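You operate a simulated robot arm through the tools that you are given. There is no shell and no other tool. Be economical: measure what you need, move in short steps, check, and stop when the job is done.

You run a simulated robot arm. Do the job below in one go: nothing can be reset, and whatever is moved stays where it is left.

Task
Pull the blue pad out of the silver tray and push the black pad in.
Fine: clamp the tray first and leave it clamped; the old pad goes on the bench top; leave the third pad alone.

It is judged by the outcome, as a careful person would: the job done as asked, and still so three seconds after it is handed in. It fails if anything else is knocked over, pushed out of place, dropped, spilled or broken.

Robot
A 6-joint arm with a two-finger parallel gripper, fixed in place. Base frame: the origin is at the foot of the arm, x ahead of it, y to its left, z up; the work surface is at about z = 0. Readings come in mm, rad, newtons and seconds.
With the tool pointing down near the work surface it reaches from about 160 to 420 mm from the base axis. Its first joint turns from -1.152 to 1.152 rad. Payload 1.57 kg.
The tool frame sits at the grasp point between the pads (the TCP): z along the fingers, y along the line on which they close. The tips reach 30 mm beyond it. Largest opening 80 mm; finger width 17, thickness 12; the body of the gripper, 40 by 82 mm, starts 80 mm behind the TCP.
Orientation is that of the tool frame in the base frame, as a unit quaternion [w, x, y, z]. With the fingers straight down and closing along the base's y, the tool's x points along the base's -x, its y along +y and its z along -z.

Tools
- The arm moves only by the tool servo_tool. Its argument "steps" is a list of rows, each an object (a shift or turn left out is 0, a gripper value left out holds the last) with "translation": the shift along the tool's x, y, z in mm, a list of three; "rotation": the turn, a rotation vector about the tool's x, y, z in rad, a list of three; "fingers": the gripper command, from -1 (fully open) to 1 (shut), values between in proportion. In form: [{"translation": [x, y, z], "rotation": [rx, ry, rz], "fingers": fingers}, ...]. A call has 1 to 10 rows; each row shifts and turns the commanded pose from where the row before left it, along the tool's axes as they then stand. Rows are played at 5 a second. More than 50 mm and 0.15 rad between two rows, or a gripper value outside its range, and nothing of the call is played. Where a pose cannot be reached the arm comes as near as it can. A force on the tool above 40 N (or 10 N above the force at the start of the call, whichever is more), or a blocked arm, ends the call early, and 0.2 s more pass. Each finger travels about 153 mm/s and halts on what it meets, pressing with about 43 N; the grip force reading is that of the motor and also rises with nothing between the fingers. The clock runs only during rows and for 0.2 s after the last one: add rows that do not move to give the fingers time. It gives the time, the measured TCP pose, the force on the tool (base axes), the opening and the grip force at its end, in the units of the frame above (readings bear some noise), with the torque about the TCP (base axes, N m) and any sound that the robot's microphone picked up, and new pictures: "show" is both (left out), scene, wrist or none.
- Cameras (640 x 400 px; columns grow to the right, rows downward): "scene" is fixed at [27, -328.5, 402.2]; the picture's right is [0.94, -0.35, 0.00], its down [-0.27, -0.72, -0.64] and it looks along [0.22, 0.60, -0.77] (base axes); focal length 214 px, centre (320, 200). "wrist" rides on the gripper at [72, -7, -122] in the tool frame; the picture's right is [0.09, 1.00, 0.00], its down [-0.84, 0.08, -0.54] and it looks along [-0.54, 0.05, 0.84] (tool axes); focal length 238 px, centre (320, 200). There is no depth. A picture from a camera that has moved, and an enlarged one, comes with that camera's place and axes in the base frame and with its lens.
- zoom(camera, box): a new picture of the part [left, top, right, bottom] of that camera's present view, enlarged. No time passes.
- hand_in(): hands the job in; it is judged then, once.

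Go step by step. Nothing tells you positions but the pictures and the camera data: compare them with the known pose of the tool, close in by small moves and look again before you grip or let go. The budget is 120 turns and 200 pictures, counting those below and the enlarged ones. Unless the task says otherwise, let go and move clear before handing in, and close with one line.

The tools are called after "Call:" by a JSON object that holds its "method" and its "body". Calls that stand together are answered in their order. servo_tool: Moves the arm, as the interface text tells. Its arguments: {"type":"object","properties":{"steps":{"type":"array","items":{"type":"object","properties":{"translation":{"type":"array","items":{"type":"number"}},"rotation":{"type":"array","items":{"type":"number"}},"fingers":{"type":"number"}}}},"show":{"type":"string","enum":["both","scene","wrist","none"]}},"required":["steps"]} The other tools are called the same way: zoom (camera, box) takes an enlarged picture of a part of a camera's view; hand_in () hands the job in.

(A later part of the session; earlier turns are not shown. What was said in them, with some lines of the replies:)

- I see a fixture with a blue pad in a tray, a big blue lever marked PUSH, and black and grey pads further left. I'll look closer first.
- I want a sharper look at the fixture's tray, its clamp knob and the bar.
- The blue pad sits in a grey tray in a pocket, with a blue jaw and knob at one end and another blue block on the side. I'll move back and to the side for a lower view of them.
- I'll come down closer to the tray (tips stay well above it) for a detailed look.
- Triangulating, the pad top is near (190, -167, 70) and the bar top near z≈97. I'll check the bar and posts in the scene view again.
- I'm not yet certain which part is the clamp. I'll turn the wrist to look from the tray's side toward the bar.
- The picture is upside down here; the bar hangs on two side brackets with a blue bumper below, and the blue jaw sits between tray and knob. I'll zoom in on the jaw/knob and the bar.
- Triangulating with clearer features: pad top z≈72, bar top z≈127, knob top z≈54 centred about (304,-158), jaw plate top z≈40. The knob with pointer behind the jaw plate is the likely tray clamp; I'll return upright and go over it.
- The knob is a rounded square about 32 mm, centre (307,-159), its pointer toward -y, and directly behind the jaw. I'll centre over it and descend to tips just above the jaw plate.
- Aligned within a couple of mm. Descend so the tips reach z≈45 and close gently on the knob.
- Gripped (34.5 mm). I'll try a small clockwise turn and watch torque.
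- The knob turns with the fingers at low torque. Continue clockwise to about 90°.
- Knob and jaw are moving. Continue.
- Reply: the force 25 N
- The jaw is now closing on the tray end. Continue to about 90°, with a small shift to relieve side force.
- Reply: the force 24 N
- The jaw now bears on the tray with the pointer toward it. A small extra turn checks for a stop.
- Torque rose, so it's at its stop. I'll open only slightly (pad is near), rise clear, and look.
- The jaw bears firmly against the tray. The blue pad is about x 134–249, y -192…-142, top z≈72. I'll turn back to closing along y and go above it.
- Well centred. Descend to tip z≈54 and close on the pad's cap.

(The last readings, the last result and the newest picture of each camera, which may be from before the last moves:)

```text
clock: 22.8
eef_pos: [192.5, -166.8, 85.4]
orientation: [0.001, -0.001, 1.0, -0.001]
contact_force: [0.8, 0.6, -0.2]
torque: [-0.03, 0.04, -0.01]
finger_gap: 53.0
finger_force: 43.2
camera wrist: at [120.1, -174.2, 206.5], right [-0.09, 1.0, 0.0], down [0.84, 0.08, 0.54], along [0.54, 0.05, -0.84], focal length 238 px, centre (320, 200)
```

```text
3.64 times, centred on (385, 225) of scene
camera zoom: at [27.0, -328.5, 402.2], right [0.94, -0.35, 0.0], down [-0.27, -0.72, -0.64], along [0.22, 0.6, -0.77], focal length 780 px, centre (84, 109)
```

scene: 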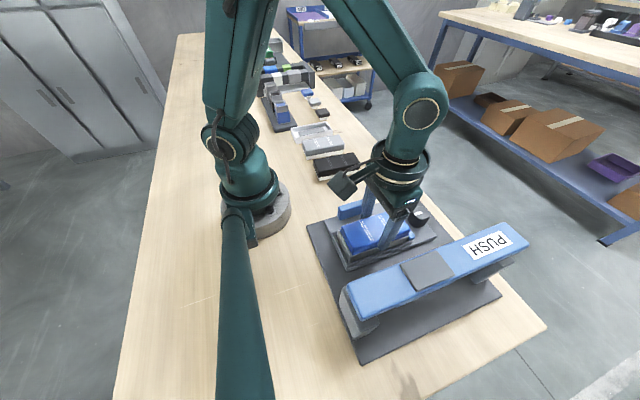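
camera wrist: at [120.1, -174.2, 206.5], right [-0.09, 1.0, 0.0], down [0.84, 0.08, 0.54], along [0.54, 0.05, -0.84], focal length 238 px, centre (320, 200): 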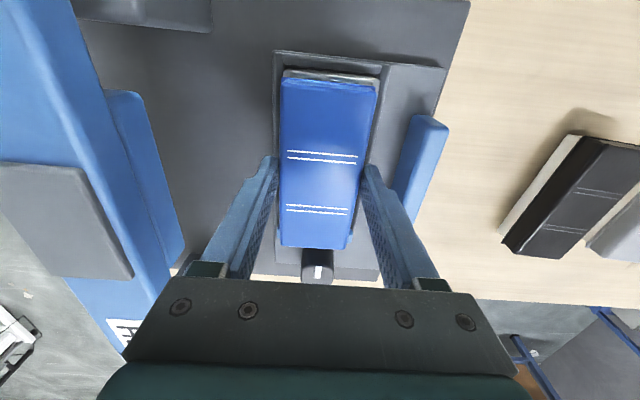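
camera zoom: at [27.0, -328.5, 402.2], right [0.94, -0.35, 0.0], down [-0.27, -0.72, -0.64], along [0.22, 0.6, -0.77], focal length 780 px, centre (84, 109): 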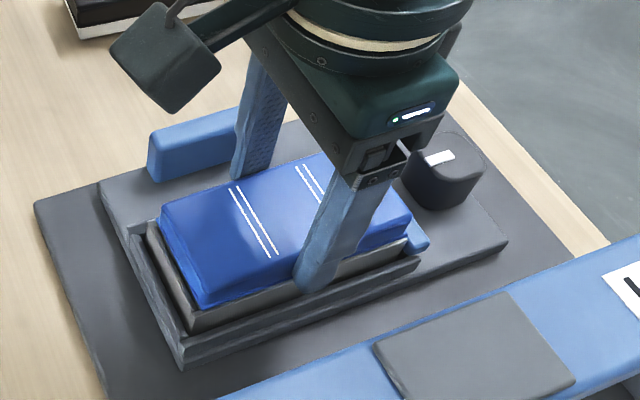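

Gripped at 53 mm. Pull up gently in small steps.

Call:
{"method": "servo_tool", "body": {"steps": [{"fingers": 0.2}, {"translation": [0, 0, -2]}, {"translation": [0, 0, -2]}, {"translation": [0, 0, -3]}, {}], "show": "scene"}}

Call:
{"method": "zoom", "body": {"camera": "scene", "box": [320, 170, 450, 280]}}

```text
clock: 24.0
eef_pos: [192.8, -165.8, 92.9]
orientation: [0.001, 0.0, 1.0, 0.0]
contact_force: [-0.5, -1.5, -1.2]
torque: [0.02, 0.01, 0.05]
finger_gap: 52.9
finger_force: 42.9
```

scene: 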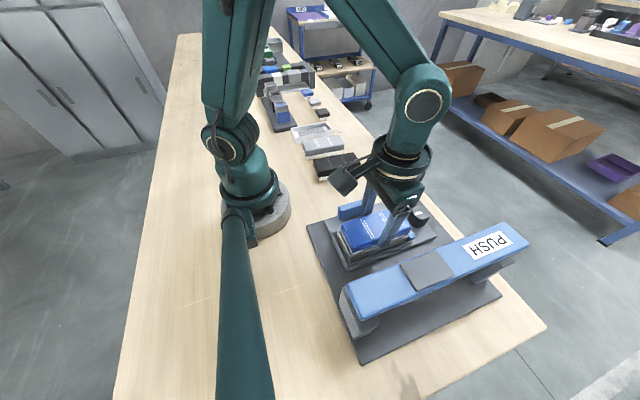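

```text
3.64 times, centred on (385, 225) of scene
camera zoom: at [27.0, -328.5, 402.2], right [0.94, -0.35, 0.0], down [-0.27, -0.72, -0.64], along [0.22, 0.6, -0.77], focal length 780 px, centre (84, 109)
```

zoom: 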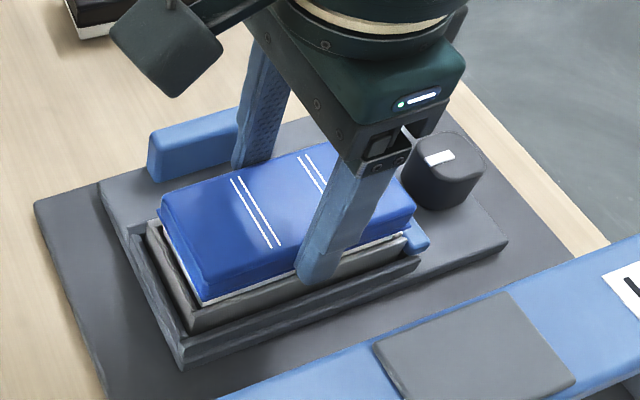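

The pad is coming out with the tray held. Lift it clear and carry it to free bench top around (200,-22).

Call:
{"method": "servo_tool", "body": {"steps": [{"translation": [0, 0, -10]}, {"translation": [0, 0, -20]}, {"translation": [0, 0, -25]}, {"translation": [0, 0, -25]}, {"translation": [-3, 36, 0]}, {"translation": [-3, 36, 0]}, {"translation": [0, 36, 0]}, {"translation": [0, 36, 0]}, {}]}}

Call:
{"method": "zoom", "body": {"camera": "scene", "box": [270, 120, 450, 280]}}

```text
clock: 26.0
eef_pos: [198.6, -20.4, 172.9]
orientation: [0.001, 0.001, 1.0, -0.001]
contact_force: [0.0, 0.0, -0.5]
torque: [0.04, 0.02, 0.02]
finger_gap: 53.1
finger_force: 42.4
camera wrist: at [126.1, -28.5, 294.2], right [-0.09, 1.0, 0.0], down [0.84, 0.08, 0.54], along [0.54, 0.05, -0.84], focal length 238 px, centre (320, 200)
```

scene: 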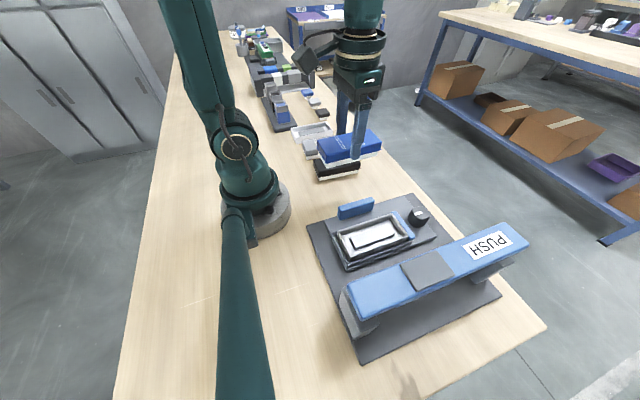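
wrist: 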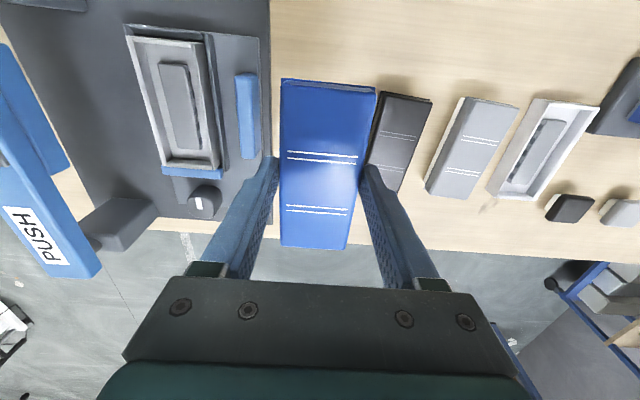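

```text
2.50 times, centred on (360, 200) of scene
camera zoom: at [27.0, -328.5, 402.2], right [0.94, -0.35, 0.0], down [-0.27, -0.72, -0.64], along [0.22, 0.6, -0.77], focal length 536 px, centre (220, 200)
```

zoom: 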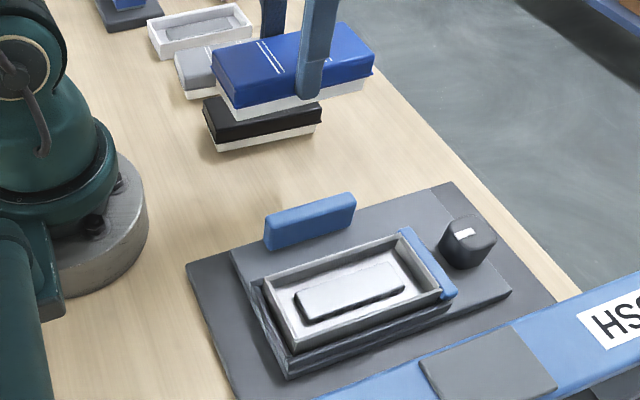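

The silver tray is empty now, with a raised rib inside. Lower the blue pad to the bench, slowly at the end.

Call:
{"method": "servo_tool", "body": {"steps": [{"translation": [0, 0, 40]}, {"translation": [0, 0, 40]}, {"translation": [0, 0, 20]}, {"translation": [0, 0, 8]}, {}]}}

Call:
{"method": "zoom", "body": {"camera": "scene", "box": [270, 120, 430, 240]}}

```text
clock: 27.2
eef_pos: [198.9, -21.1, 63.5]
orientation: [0.0, 0.0, 1.0, -0.001]
contact_force: [-0.3, 0.0, -0.6]
torque: [-0.01, 0.01, 0.0]
finger_gap: 52.9
finger_force: 42.6
camera wrist: at [126.3, -29.1, 184.7], right [-0.09, 1.0, 0.0], down [0.84, 0.08, 0.54], along [0.54, 0.05, -0.84], focal length 238 px, centre (320, 200)
```

scene: 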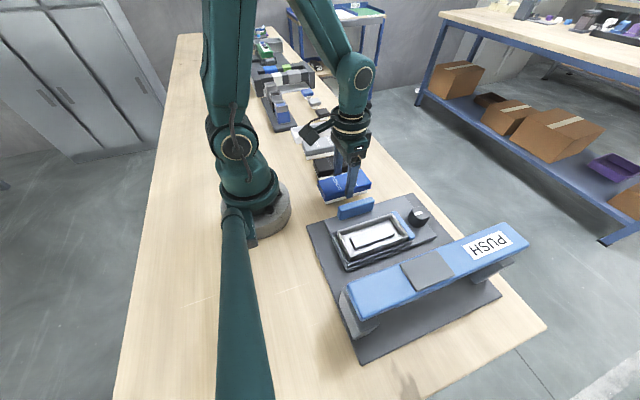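
wrist: 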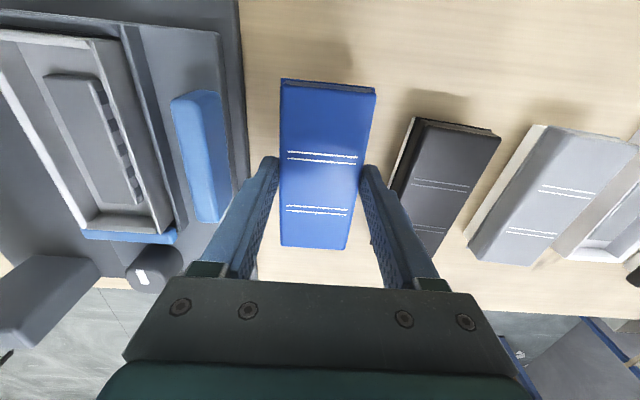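

```text
3.33 times, centred on (350, 180) of scene
camera zoom: at [27.0, -328.5, 402.2], right [0.94, -0.35, 0.0], down [-0.27, -0.72, -0.64], along [0.22, 0.6, -0.77], focal length 715 px, centre (220, 267)
```

zoom: 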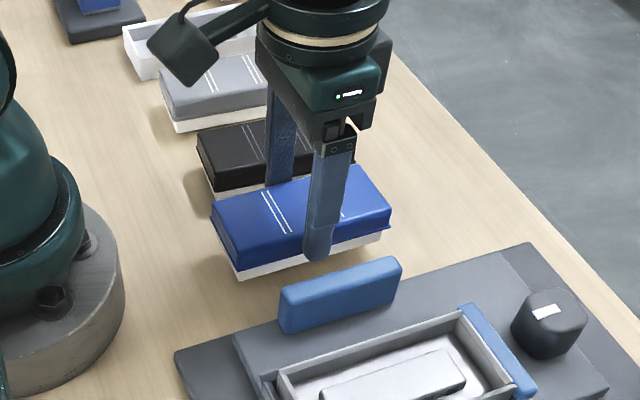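

Call:
{"method": "servo_tool", "body": {"steps": [{"translation": [0, 0, 4]}, {"translation": [0, 0, 3]}, {"translation": [0, 0, 3]}, {"translation": [0, 0, 2]}, {}], "show": "none"}}

Call:
{"method": "zoom", "body": {"camera": "scene", "box": [270, 120, 430, 240]}}

```text
clock: 28.4
eef_pos: [198.8, -22.4, 51.8]
orientation: [0.002, -0.001, 1.0, -0.001]
contact_force: [1.1, 0.4, -0.8]
torque: [0.0, 0.0, -0.01]
finger_gap: 52.9
finger_force: 43.1
```

```text
3.33 times, centred on (350, 180) of scene
camera zoom: at [27.0, -328.5, 402.2], right [0.94, -0.35, 0.0], down [-0.27, -0.72, -0.64], along [0.22, 0.6, -0.77], focal length 715 px, centre (220, 267)
```

zoom: 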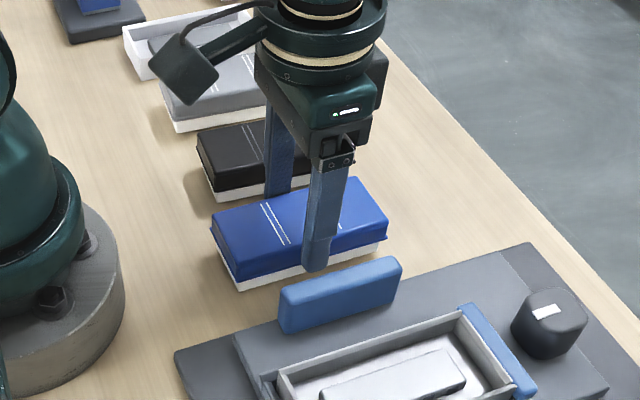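

Call:
{"method": "servo_tool", "body": {"steps": [{"translation": [0, 0, 2]}, {"translation": [0, 0, 2]}, {"translation": [0, 0, 2]}, {}], "show": "none"}}

Call:
{"method": "zoom", "body": {"camera": "scene", "box": [270, 120, 430, 240]}}

```text
clock: 29.4
eef_pos: [199.1, -22.1, 46.9]
orientation: [0.003, -0.001, 1.0, -0.001]
contact_force: [-0.7, 5.3, 36.7]
torque: [0.2, -0.02, -0.02]
finger_gap: 53.2
finger_force: 43.3
```

```text
3.33 times, centred on (350, 180) of scene
camera zoom: at [27.0, -328.5, 402.3], right [0.94, -0.35, 0.0], down [-0.27, -0.72, -0.64], along [0.22, 0.6, -0.77], focal length 715 px, centre (220, 267)
```

zoom: 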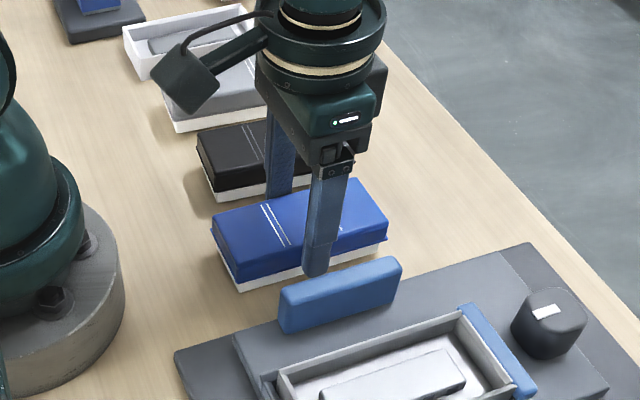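

It's on the bench (contact at z≈47.5). Ease off, release and rise.

Call:
{"method": "servo_tool", "body": {"steps": [{"translation": [0, 0, -1.5]}, {"fingers": -0.5}, {"fingers": -0.65}, {}, {"translation": [0, 0, -30]}, {"translation": [0, 0, -40]}, {"translation": [0, 0, -30]}]}}

Call:
{"method": "zoom", "body": {"camera": "wrist", "box": [300, 60, 560, 240]}}

Call:
{"method": "zoom", "body": {"camera": "scene", "box": [270, 120, 430, 240]}}

```text
clock: 31.0
eef_pos: [198.4, -21.9, 148.0]
orientation: [0.001, 0.0, 1.0, -0.001]
contact_force: [0.0, 0.5, -0.2]
torque: [0.02, 0.0, 0.0]
finger_gap: 65.8
finger_force: 0.1
camera wrist: at [126.4, -29.1, 269.5], right [-0.09, 1.0, 0.0], down [0.84, 0.08, 0.54], along [0.54, 0.05, -0.84], focal length 238 px, centre (320, 200)
```

scene: 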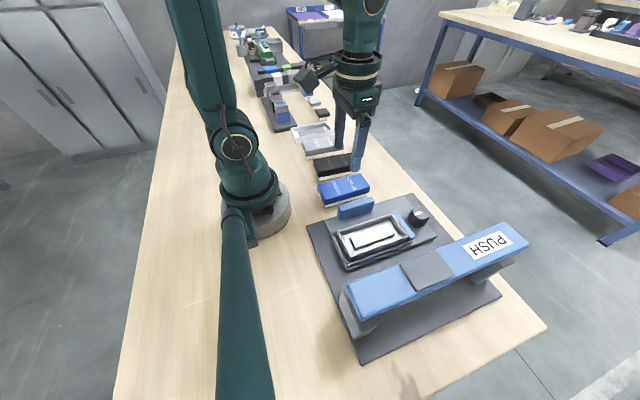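
wrist: 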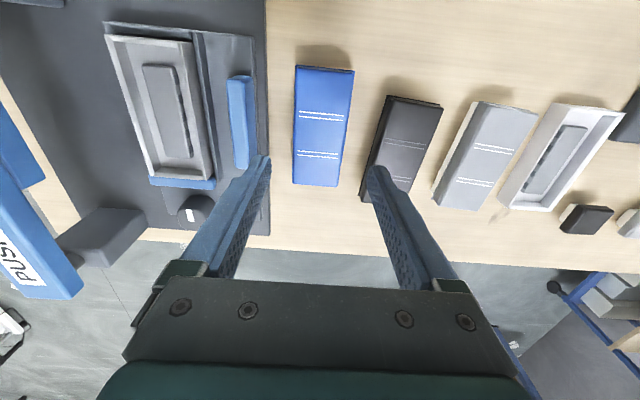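

```text
2.22 times, centred on (430, 150) of wrist
camera zoom: at [126.4, -29.1, 269.5], right [-0.09, 1.0, 0.0], down [0.84, 0.08, 0.54], along [0.54, 0.05, -0.84], focal length 530 px, centre (76, 311)
```

zoom: 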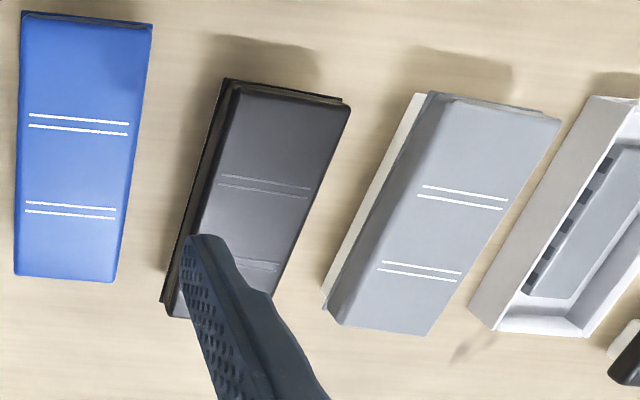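

```text
3.33 times, centred on (350, 180) of scene
camera zoom: at [27.0, -328.5, 402.2], right [0.94, -0.35, 0.0], down [-0.27, -0.72, -0.64], along [0.22, 0.6, -0.77], focal length 715 px, centre (220, 267)
```

zoom: 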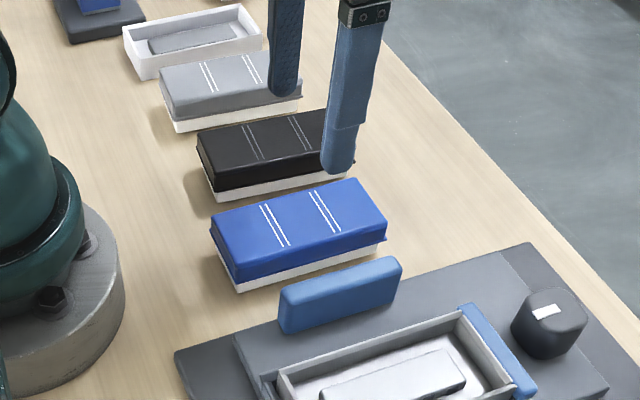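

Blue pad rests flat on the bench. Black pad centre is about (221, 65), top z≈34, nearly aligned with x. Moving over it.

Call:
{"method": "servo_tool", "body": {"steps": [{"translation": [-10, 43, 0]}, {"translation": [-10, 43.5, 0]}, {"translation": [0, 0, 40]}, {"translation": [0, 0, 18]}, {}]}}

Call:
{"method": "zoom", "body": {"camera": "wrist", "box": [220, 40, 420, 260]}}

Call:
{"method": "zoom", "body": {"camera": "scene", "box": [270, 100, 430, 220]}}

```text
clock: 32.2
eef_pos: [218.0, 64.7, 89.8]
orientation: [0.001, 0.0, 1.0, 0.0]
contact_force: [0.5, 0.5, 0.2]
torque: [0.01, -0.01, -0.01]
finger_gap: 66.0
finger_force: 0.2
camera wrist: at [146.1, 58.3, 210.8], right [-0.09, 1.0, 0.0], down [0.84, 0.08, 0.54], along [0.54, 0.05, -0.84], focal length 238 px, centre (320, 200)
```

scene: 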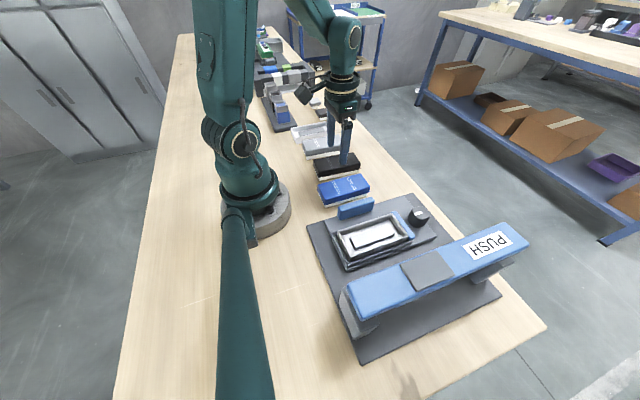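
wrist: 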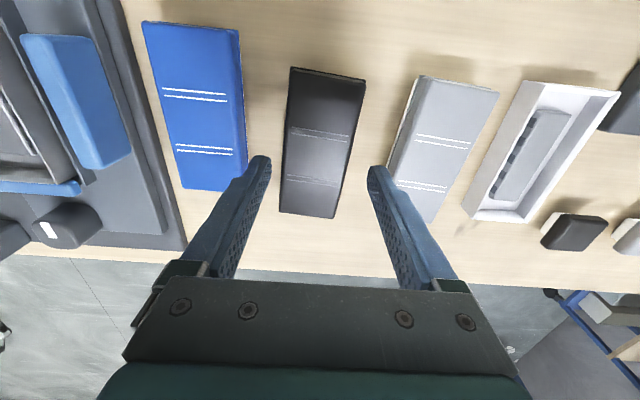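

```text
1.82 times, centred on (320, 150) of wrist
camera zoom: at [146.1, 58.3, 210.8], right [-0.09, 1.0, 0.0], down [0.84, 0.08, 0.54], along [0.54, 0.05, -0.84], focal length 433 px, centre (320, 291)
```

zoom: 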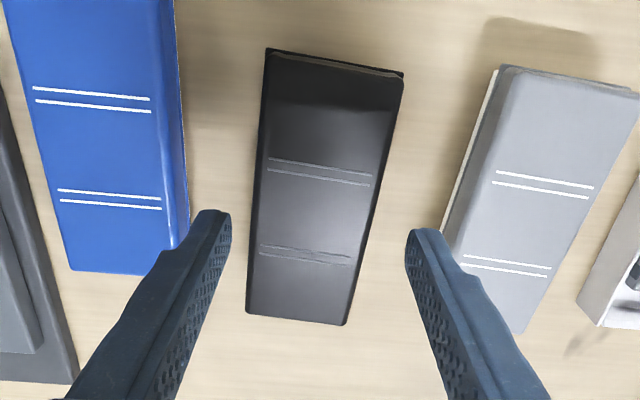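

```text
3.33 times, centred on (350, 160) of scene
camera zoom: at [27.0, -328.5, 402.2], right [0.94, -0.35, 0.0], down [-0.27, -0.72, -0.64], along [0.22, 0.6, -0.77], focal length 715 px, centre (220, 333)
```

zoom: 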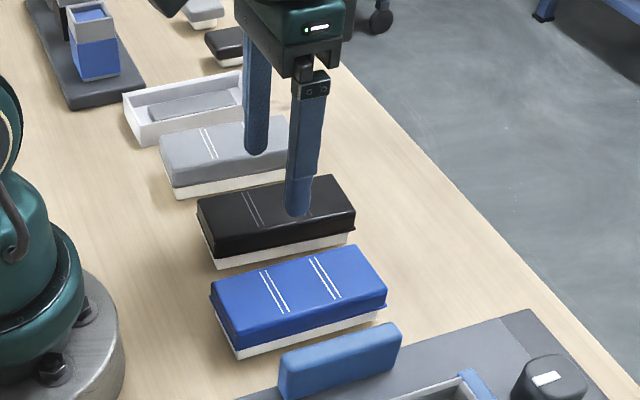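

The black pad is turned about 0.085 rad clockwise and centred near y≈61.5. I'll match its yaw, shift 3 mm, and look once more before descending.

Call:
{"method": "servo_tool", "body": {"steps": [{"translation": [0, -3, 0]}, {"rotation": [0, 0, 0.085]}, {"translation": [0, 0, 20]}, {}], "show": "wrist"}}

Call:
{"method": "zoom", "body": {"camera": "wrist", "box": [220, 40, 420, 260]}}

```text
clock: 33.2
eef_pos: [217.4, 60.8, 69.4]
orientation: [0.001, 0.042, 0.999, -0.001]
contact_force: [0.0, -0.2, -0.8]
torque: [-0.02, -0.02, 0.0]
finger_gap: 66.2
finger_force: 0.0
camera wrist: at [145.4, 59.9, 190.7], right [-0.01, 1.0, 0.0], down [0.84, 0.01, 0.54], along [0.54, 0.0, -0.84], focal length 238 px, centre (320, 200)
```

wrist: 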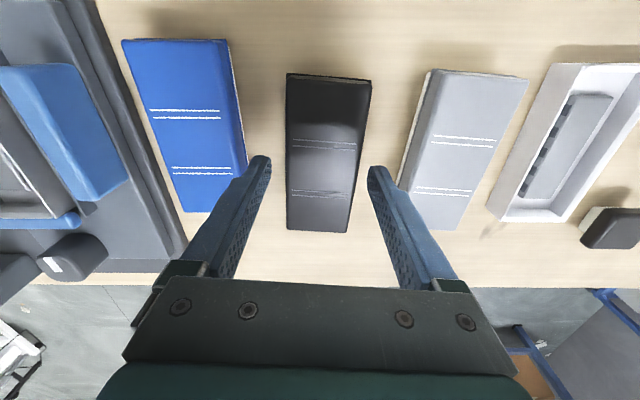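

```text
1.82 times, centred on (320, 150) of wrist
camera zoom: at [145.4, 59.9, 190.7], right [-0.01, 1.0, 0.0], down [0.84, 0.01, 0.54], along [0.54, 0.0, -0.84], focal length 433 px, centre (320, 291)
```

zoom: 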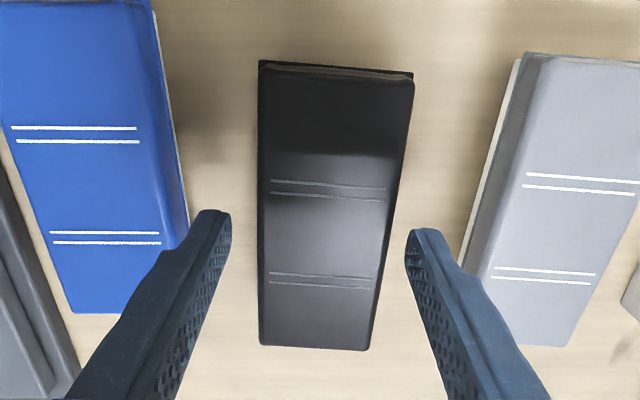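

Aligned. Descend to z≈48 and close.

Call:
{"method": "servo_tool", "body": {"steps": [{"translation": [0, 0, 12]}, {"translation": [0, 0, 9.5]}, {}, {"fingers": -0.3}, {"fingers": 0.0}, {"fingers": 0.2}, {}]}}

Call:
{"method": "zoom", "body": {"camera": "scene", "box": [270, 100, 430, 220]}}

```text
clock: 34.8
eef_pos: [217.6, 60.5, 47.9]
orientation: [0.001, 0.042, 0.999, -0.001]
contact_force: [-0.2, 0.4, -0.1]
torque: [-0.03, 0.02, -0.01]
finger_gap: 53.1
finger_force: 42.5
camera wrist: at [145.5, 60.3, 169.1], right [-0.01, 1.0, 0.0], down [0.84, 0.01, 0.54], along [0.54, 0.0, -0.84], focal length 238 px, centre (320, 200)
```

scene: 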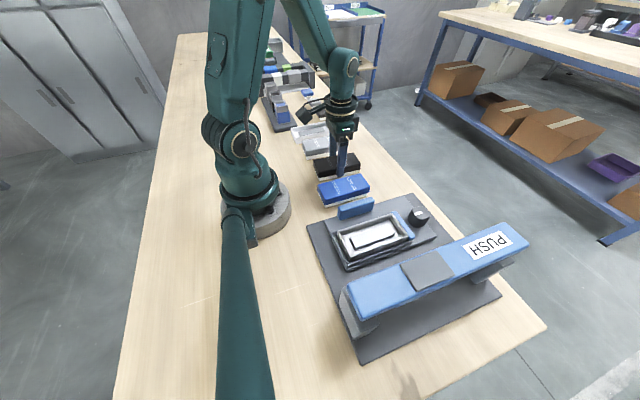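
wrist: 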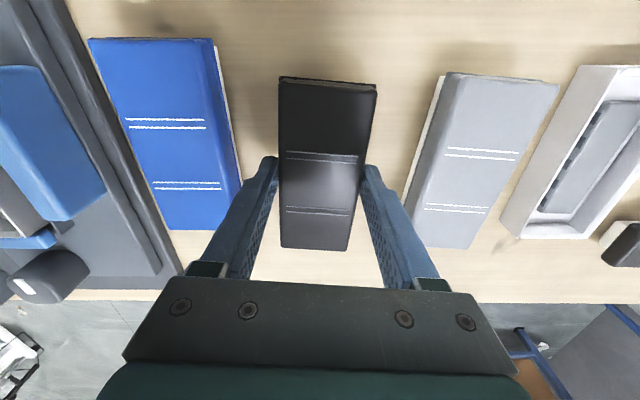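

```text
3.33 times, centred on (350, 160) of scene
camera zoom: at [27.0, -328.5, 402.2], right [0.94, -0.35, 0.0], down [-0.27, -0.72, -0.64], along [0.22, 0.6, -0.77], focal length 715 px, centre (220, 333)
```

zoom: 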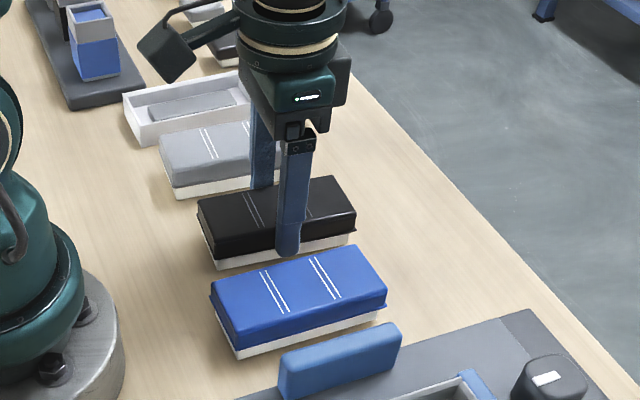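

Gripped identically to the blue one. Lift, square up and carry to above the tray.

Call:
{"method": "servo_tool", "body": {"steps": [{"translation": [0, 0, -30]}, {"translation": [0, 0, -40]}, {"translation": [0, 0, -32], "rotation": [0, 0, -0.084]}, {"translation": [5, -45.5, 0]}, {"translation": [5, -45.5, 0]}, {"translation": [5, -45.5, 0]}, {"translation": [5, -45.5, 0]}, {"translation": [5, -45.3, 0]}, {}]}}

Call:
{"method": "zoom", "body": {"camera": "scene", "box": [310, 150, 450, 280]}}

```text
clock: 36.8
eef_pos: [193.0, -165.9, 150.0]
orientation: [0.002, -0.001, 1.0, -0.001]
contact_force: [0.8, -0.1, -0.5]
torque: [0.02, 0.0, 0.01]
finger_gap: 52.9
finger_force: 43.3
camera wrist: at [120.3, -173.1, 271.9], right [-0.09, 1.0, 0.0], down [0.84, 0.08, 0.54], along [0.54, 0.05, -0.84], focal length 238 px, centre (320, 200)
```

scene: 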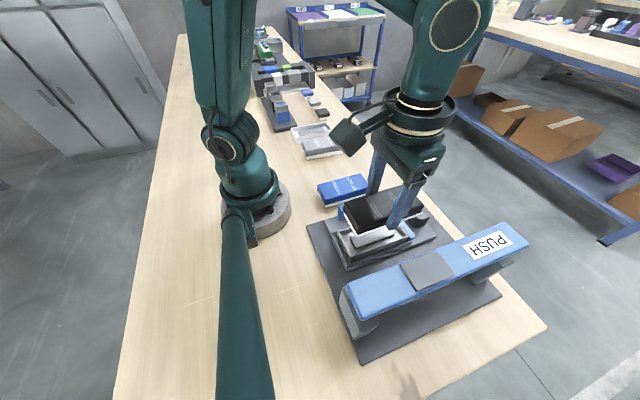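
wrist: 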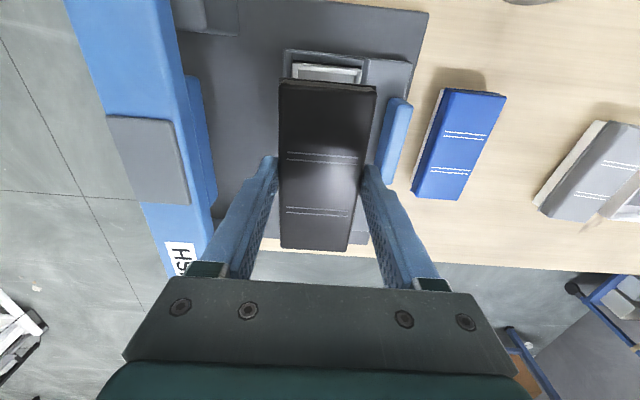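

```text
3.08 times, centred on (380, 215) of scene
camera zoom: at [27.0, -328.5, 402.2], right [0.94, -0.35, 0.0], down [-0.27, -0.72, -0.64], along [0.22, 0.6, -0.77], focal length 660 px, centre (135, 154)
```

zoom: 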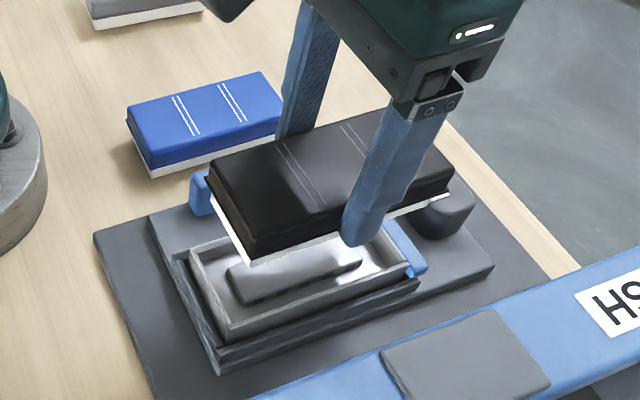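

Call:
{"method": "servo_tool", "body": {"steps": [{"translation": [0.3, -0.5, 25]}, {"translation": [0, 0, 20]}, {}]}}

Call:
{"method": "zoom", "body": {"camera": "scene", "box": [320, 180, 450, 280]}}

Call:
{"method": "zoom", "body": {"camera": "wrist", "box": [240, 30, 420, 280]}}

```text
clock: 37.6
eef_pos: [191.5, -166.0, 104.8]
orientation: [0.001, 0.001, 1.0, -0.001]
contact_force: [0.0, 1.1, -0.7]
torque: [0.0, 0.01, 0.0]
finger_gap: 53.1
finger_force: 43.2
camera wrist: at [120.4, -173.1, 226.4], right [-0.09, 1.0, 0.0], down [0.84, 0.08, 0.54], along [0.54, 0.05, -0.84], focal length 238 px, centre (320, 200)
```

scene: 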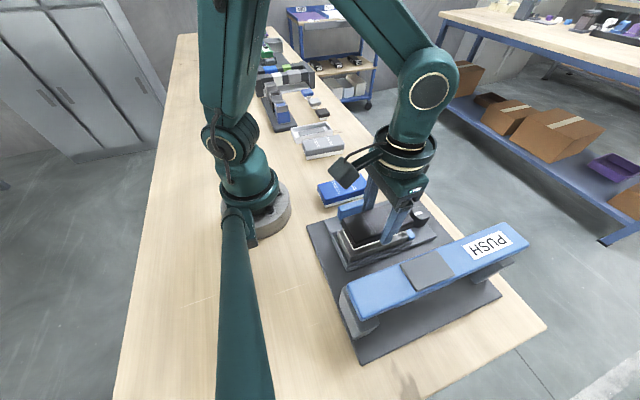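
wrist: 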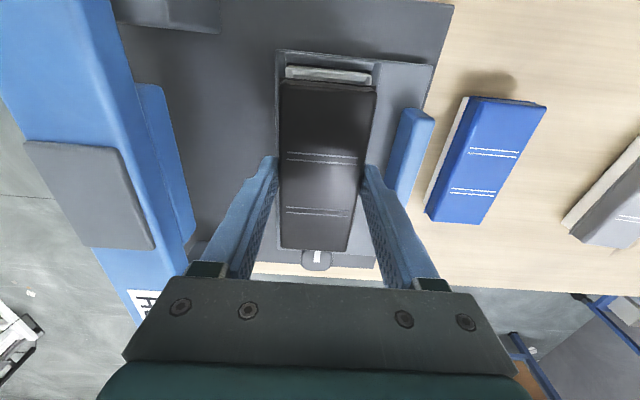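

```text
4.00 times, centred on (385, 230) of scene
camera zoom: at [27.0, -328.5, 402.2], right [0.94, -0.35, 0.0], down [-0.27, -0.72, -0.64], along [0.22, 0.6, -0.77], focal length 858 px, centre (60, 80)
```

zoom: 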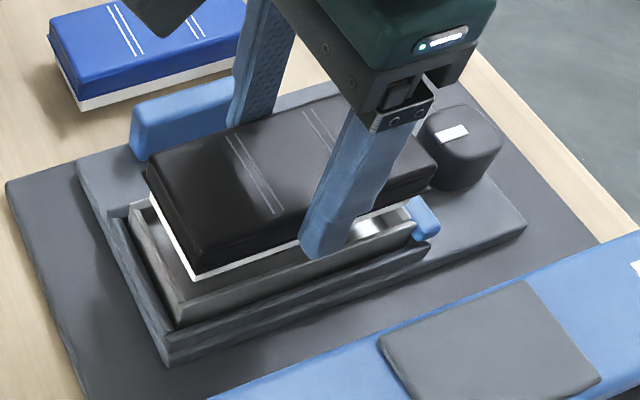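

```text
1.60 times, centred on (330, 155) of wrist
camera zoom: at [120.4, -173.1, 226.4], right [-0.09, 1.0, 0.0], down [0.84, 0.08, 0.54], along [0.54, 0.05, -0.84], focal length 381 px, centre (304, 272)
```

zoom: 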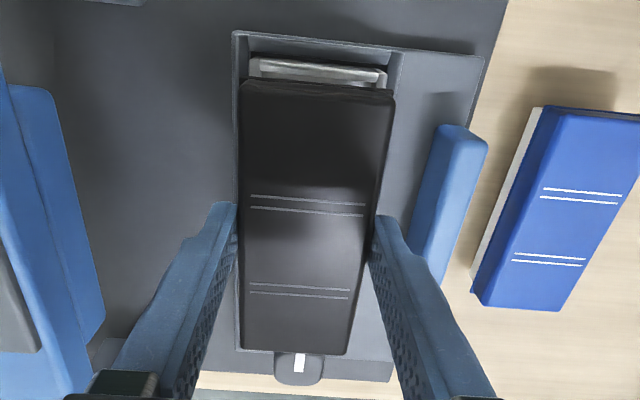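

Lined up over the tray. Lower slowly.

Call:
{"method": "servo_tool", "body": {"steps": [{"translation": [0, 0, 4]}, {"translation": [0, 0, 4]}, {"translation": [0, 0, 3]}, {}], "show": "none"}}

Call:
{"method": "zoom", "body": {"camera": "scene", "box": [320, 180, 450, 280]}}

```text
clock: 38.6
eef_pos: [192.4, -166.4, 94.9]
orientation: [0.001, 0.0, 1.0, -0.001]
contact_force: [0.5, 0.1, -0.9]
torque: [0.01, -0.03, 0.0]
finger_gap: 53.0
finger_force: 42.5
```

```text
4.00 times, centred on (385, 230) of scene
camera zoom: at [27.0, -328.5, 402.2], right [0.94, -0.35, 0.0], down [-0.27, -0.72, -0.64], along [0.22, 0.6, -0.77], focal length 858 px, centre (60, 80)
```

zoom: 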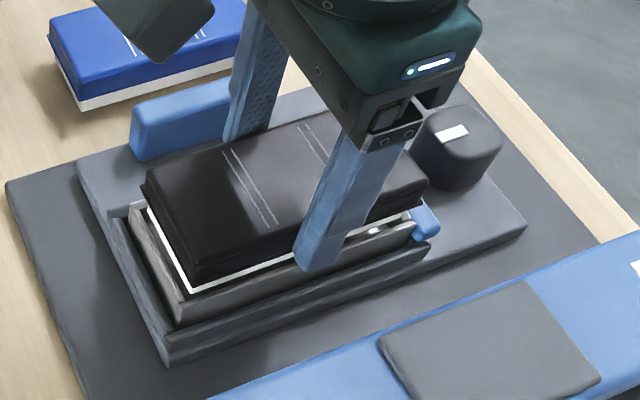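

Call:
{"method": "servo_tool", "body": {"steps": [{"translation": [0, 0, 3]}, {"translation": [0, 0, 2]}, {"translation": [0, 0, 2]}, {}], "show": "none"}}

Call:
{"method": "zoom", "body": {"camera": "scene", "box": [320, 180, 450, 280]}}

```text
clock: 39.6
eef_pos: [192.6, -167.9, 87.0]
orientation: [0.001, 0.0, 1.0, 0.0]
contact_force: [0.5, -0.4, -1.3]
torque: [0.03, -0.02, 0.05]
finger_gap: 53.1
finger_force: 43.1
```

```text
4.00 times, centred on (385, 230) of scene
camera zoom: at [27.0, -328.5, 402.2], right [0.94, -0.35, 0.0], down [-0.27, -0.72, -0.64], along [0.22, 0.6, -0.77], focal length 858 px, centre (60, 80)
```

zoom: 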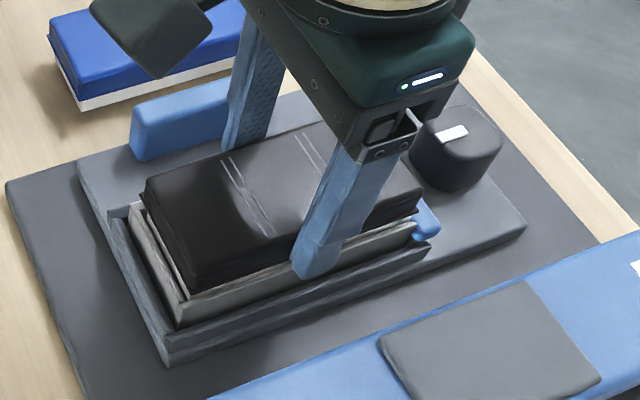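

Call:
{"method": "servo_tool", "body": {"steps": [{"translation": [0, 0, 1.5]}, {"translation": [0, 0, 1.5]}, {"translation": [0, 0, 1.5]}, {}], "show": "none"}}

Call:
{"method": "zoom", "body": {"camera": "scene", "box": [320, 180, 450, 280]}}

```text
clock: 40.6
eef_pos: [192.2, -166.2, 83.9]
orientation: [0.002, 0.0, 1.0, -0.001]
contact_force: [0.5, -0.4, -0.3]
torque: [0.03, 0.0, -0.04]
finger_gap: 53.0
finger_force: 43.2
```

```text
4.00 times, centred on (385, 230) of scene
camera zoom: at [27.0, -328.5, 402.2], right [0.94, -0.35, 0.0], down [-0.27, -0.72, -0.64], along [0.22, 0.6, -0.77], focal length 858 px, centre (60, 80)
```

zoom: 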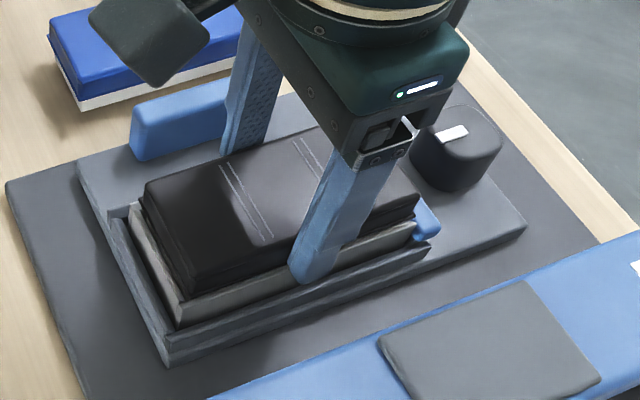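

Call:
{"method": "servo_tool", "body": {"steps": [{"translation": [0, 0, 1]}, {"translation": [0, 0, 1]}, {"translation": [0, 0, 1]}, {}], "show": "none"}}

Call:
{"method": "zoom", "body": {"camera": "scene", "box": [320, 180, 450, 280]}}

```text
clock: 41.6
eef_pos: [193.2, -167.0, 80.0]
orientation: [0.001, 0.0, 1.0, -0.002]
contact_force: [-8.9, -0.2, 35.5]
torque: [0.2, 0.21, 0.1]
finger_gap: 53.2
finger_force: 42.9
```

```text
4.00 times, centred on (385, 230) of scene
camera zoom: at [27.0, -328.4, 402.3], right [0.94, -0.35, 0.0], down [-0.27, -0.72, -0.64], along [0.22, 0.6, -0.77], focal length 858 px, centre (60, 80)
```

zoom: 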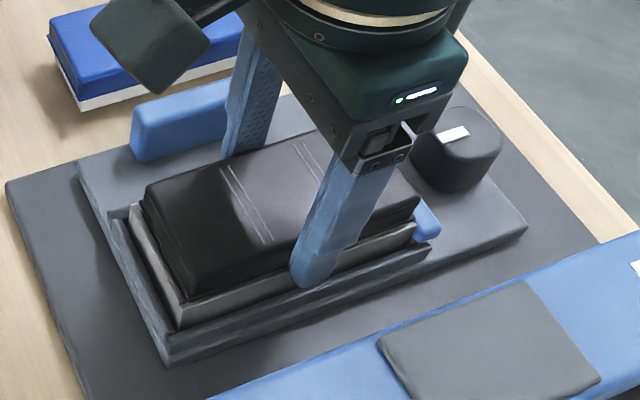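

Firm contact at z≈80, the pad is down in the tray. Release, rise, and inspect.

Call:
{"method": "servo_tool", "body": {"steps": [{"translation": [0, 0, -0.7]}, {"fingers": -0.4}, {"fingers": -0.62}, {}, {"translation": [0, 0, -25]}, {"translation": [0, 0, -30]}]}}

Call:
{"method": "zoom", "body": {"camera": "scene", "box": [320, 180, 450, 280]}}

Call:
{"method": "zoom", "body": {"camera": "wrist", "box": [240, 30, 420, 280]}}

```text
clock: 43.0
eef_pos: [192.3, -166.8, 135.7]
orientation: [0.001, 0.0, 1.0, 0.0]
contact_force: [0.5, 0.6, 0.8]
torque: [0.01, 0.0, 0.0]
finger_gap: 64.8
finger_force: 0.0
camera wrist: at [120.5, -173.4, 257.0], right [-0.09, 1.0, 0.0], down [0.84, 0.08, 0.54], along [0.54, 0.05, -0.84], focal length 238 px, centre (320, 200)
```

scene: 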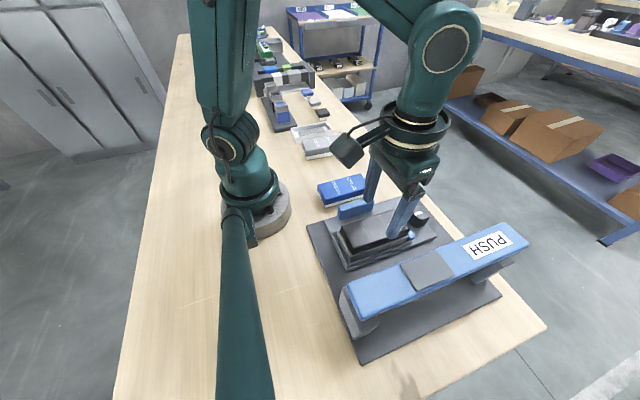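
wrist: 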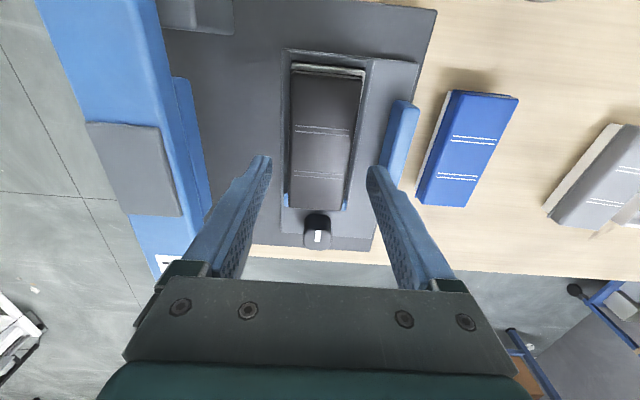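

```text
4.00 times, centred on (385, 230) of scene
camera zoom: at [27.0, -328.5, 402.2], right [0.94, -0.35, 0.0], down [-0.27, -0.72, -0.64], along [0.22, 0.6, -0.77], focal length 858 px, centre (60, 80)
```

zoom: 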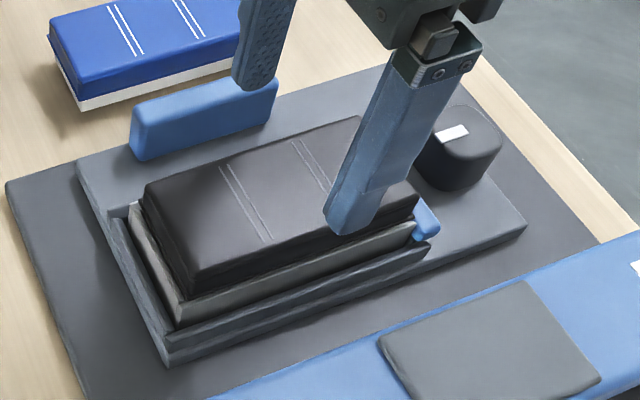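

```text
1.60 times, centred on (330, 155) of wrist
camera zoom: at [120.5, -173.4, 257.0], right [-0.09, 1.0, 0.0], down [0.84, 0.08, 0.54], along [0.54, 0.05, -0.84], focal length 381 px, centre (304, 272)
```

zoom: 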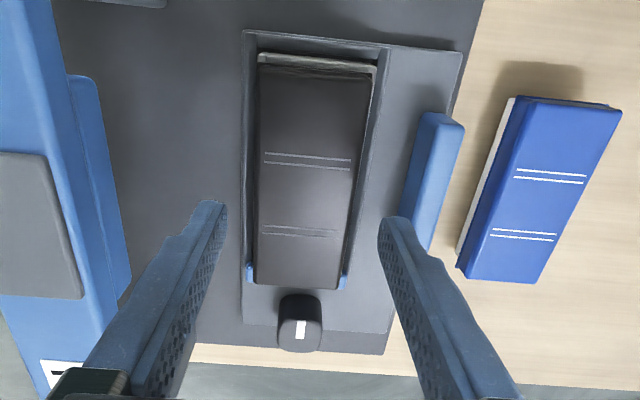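

It sits like the blue one did. I'll press its top with closed fingers to make sure it is fully seated and level.

Call:
{"method": "servo_tool", "body": {"steps": [{"fingers": 0.5}, {"fingers": 1.0}, {}, {"translation": [-2, 0, 20]}, {"translation": [0, 0, 8]}, {"translation": [0, 0, 3]}, {"translation": [0, 0, 2]}, {"translation": [0, 0, 2]}, {}], "show": "none"}}

Call:
{"method": "zoom", "body": {"camera": "scene", "box": [320, 180, 450, 280]}}

```text
clock: 44.9
eef_pos: [195.1, -167.6, 102.4]
orientation: [0.002, -0.001, 1.0, -0.003]
contact_force: [-2.1, 2.4, 7.7]
torque: [0.06, 0.09, -0.04]
finger_gap: 0.0
finger_force: 21.8
stopped in row 9: the force on the tool passed its limit at 43 N (the readings are from after the stop); the commanded pose is now the measured one
```

```text
4.00 times, centred on (385, 230) of scene
camera zoom: at [27.0, -328.4, 402.2], right [0.94, -0.35, 0.0], down [-0.27, -0.72, -0.64], along [0.22, 0.6, -0.77], focal length 858 px, centre (60, 80)
```

zoom: 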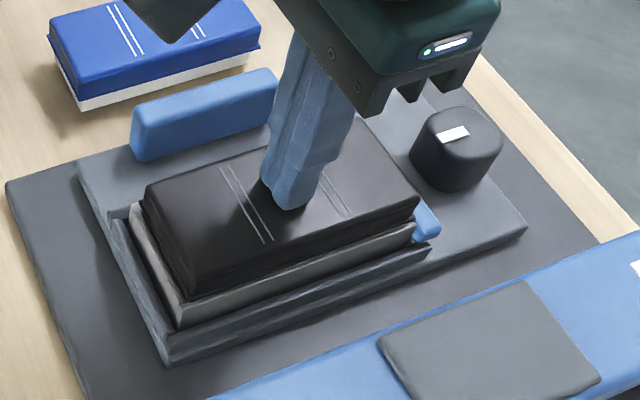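

Firm at tip z≈72, matching the old pad's height. I'll press near both ends to confirm it's level.

Call:
{"method": "servo_tool", "body": {"steps": [{"translation": [0, 0, -8]}, {"translation": [35, 0, 0]}, {"translation": [0, 0, 5]}, {"translation": [0, 0, 2]}, {"translation": [0, 0, 1.5]}, {"translation": [0, 0, 1.5]}, {}], "show": "none"}}

Call:
{"method": "servo_tool", "body": {"steps": [{"translation": [0, 0, -8]}, {"translation": [-38, 0, 0]}, {"translation": [-36, 0, 0]}, {"translation": [0, 0, 5]}, {"translation": [0, 0, 2]}, {"translation": [0, 0, 1.5]}, {"translation": [0, 0, 1.5]}, {}], "show": "none"}}

Call:
{"method": "zoom", "body": {"camera": "scene", "box": [320, 180, 450, 280]}}

```text
clock: 46.3
eef_pos: [160.3, -167.0, 101.5]
orientation: [0.001, 0.001, 1.0, -0.004]
contact_force: [-0.8, 1.4, 8.0]
torque: [0.07, 0.02, 0.02]
finger_gap: 0.0
finger_force: 21.4
stopped in row 6: the force on the tool passed its limit at 46 N (the readings are from after the stop); the commanded pose is now the measured one
```

```text
clock: 47.9
eef_pos: [234.6, -168.0, 103.2]
orientation: [0.002, -0.001, 1.0, -0.006]
contact_force: [-1.8, 1.5, 7.8]
torque: [0.07, 0.14, -0.01]
finger_gap: 0.0
finger_force: 21.4
stopped in row 8: the force on the tool passed its limit at 43 N (the readings are from after the stop); the commanded pose is now the measured one
```

```text
4.00 times, centred on (385, 230) of scene
camera zoom: at [27.0, -328.4, 402.2], right [0.94, -0.35, 0.0], down [-0.27, -0.72, -0.64], along [0.22, 0.6, -0.77], focal length 858 px, centre (60, 80)
```

zoom: 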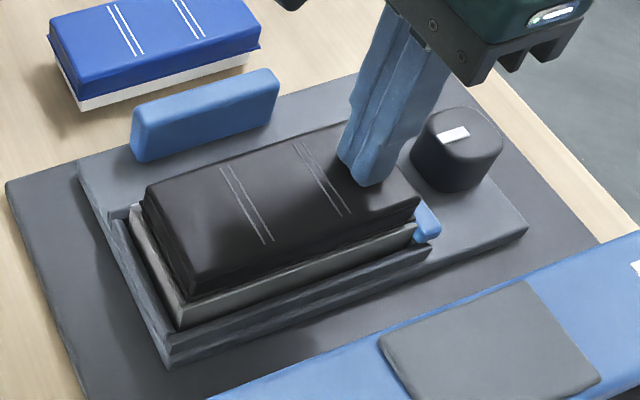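

The +x end reads maybe 1.5 mm higher. I'll press there once more, then inspect from the side.

Call:
{"method": "servo_tool", "body": {"steps": [{"translation": [0, 0, 1]}, {"translation": [0, 0, 1]}, {"translation": [0, 0, 1]}, {}], "show": "none"}}

Call:
{"method": "servo_tool", "body": {"steps": [{"translation": [0, 0, -30]}, {"translation": [20, 25, -15], "rotation": [0, 0, 0.149]}, {"translation": [20, 25, 0], "rotation": [0, 0, 0.149]}, {"rotation": [0, 0, 0.149]}, {"rotation": [0, 0, 0.149]}, {"rotation": [0, 0, 0.149]}, {"rotation": [0, 0, 0.149]}, {"rotation": [0, 0, 0.149]}, {"rotation": [0, 0, 0.149]}, {"rotation": [0, 0, 0.149]}], "show": "none"}}

Call:
{"method": "servo_tool", "body": {"steps": [{"translation": [20, 0, 0], "rotation": [0, -0.149, 0]}, {"rotation": [0, -0.149, 0]}, {"rotation": [0, -0.149, 0]}, {"rotation": [0, -0.149, 0]}], "show": "wrist"}}

Call:
{"method": "zoom", "body": {"camera": "wrist", "box": [220, 20, 480, 200]}}

```text
clock: 48.5
eef_pos: [234.1, -169.5, 102.0]
orientation: [0.004, -0.001, 1.0, -0.008]
contact_force: [-2.4, 0.4, 7.3]
torque: [0.08, 0.13, 0.03]
finger_gap: 0.0
finger_force: 21.2
stopped in row 2: the force on the tool passed its limit at 45 N (the readings are from after the stop); the commanded pose is now the measured one
```

```text
clock: 50.7
eef_pos: [197.7, -114.4, 146.3]
orientation: [0.007, 0.622, 0.783, -0.004]
contact_force: [0.4, -0.4, 0.8]
torque: [-0.02, -0.04, 0.01]
finger_gap: 0.1
finger_force: 21.1
```

```text
clock: 51.7
eef_pos: [193.2, -96.5, 144.8]
orientation: [0.239, 0.591, 0.748, -0.186]
contact_force: [-0.3, -0.5, 0.7]
torque: [-0.01, -0.02, 0.02]
finger_gap: 0.0
finger_force: 20.9
camera wrist: at [157.0, 27.1, 203.1], right [0.95, 0.3, -0.05], down [0.16, -0.34, 0.93], along [0.26, -0.89, -0.38], focal length 238 px, centre (320, 200)
```

wrist: 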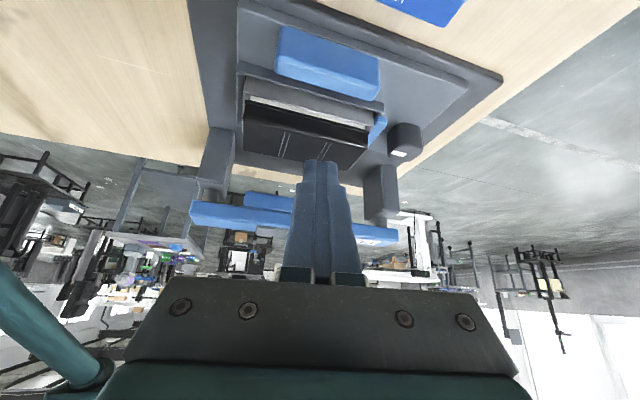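

```text
2.22 times, centred on (350, 110) of wrist
camera zoom: at [157.0, 27.1, 203.1], right [0.95, 0.3, -0.05], down [0.16, -0.34, 0.93], along [0.26, -0.89, -0.38], focal length 530 px, centre (253, 400)
```

zoom: 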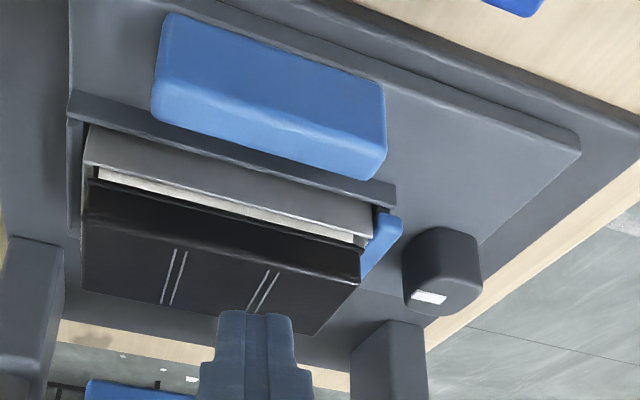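

Call:
{"method": "zoom", "body": {"camera": "wrist", "box": [235, 60, 395, 160]}}

```text
4.00 times, centred on (315, 110) of wrist
camera zoom: at [157.0, 27.1, 203.1], right [0.95, 0.3, -0.05], down [0.16, -0.34, 0.93], along [0.26, -0.89, -0.38], focal length 953 px, centre (340, 560)
```

zoom: 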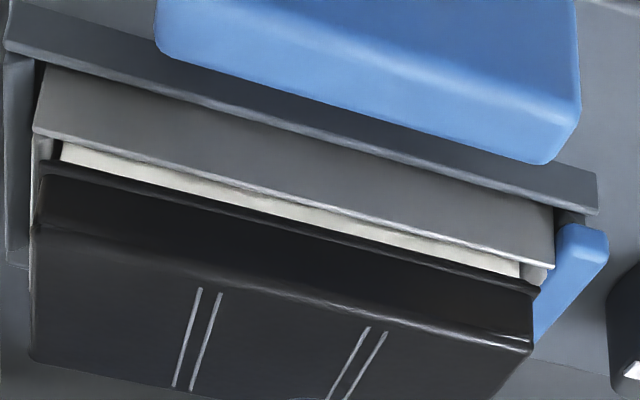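

The black pad sits level, with the same small gap the blue pad had. The tray is still clamped, the blue pad lies on the bench, the grey pad is untouched and the arm is clear, so I'm handing in.

Call:
{"method": "hand_in", "body": {}}

```text
The job is handed in.
```

The tray is clamped and stays clamped, the blue pad is on the bench top, the black pad is pushed into the silver tray, and the third (grey) pad was not touched.
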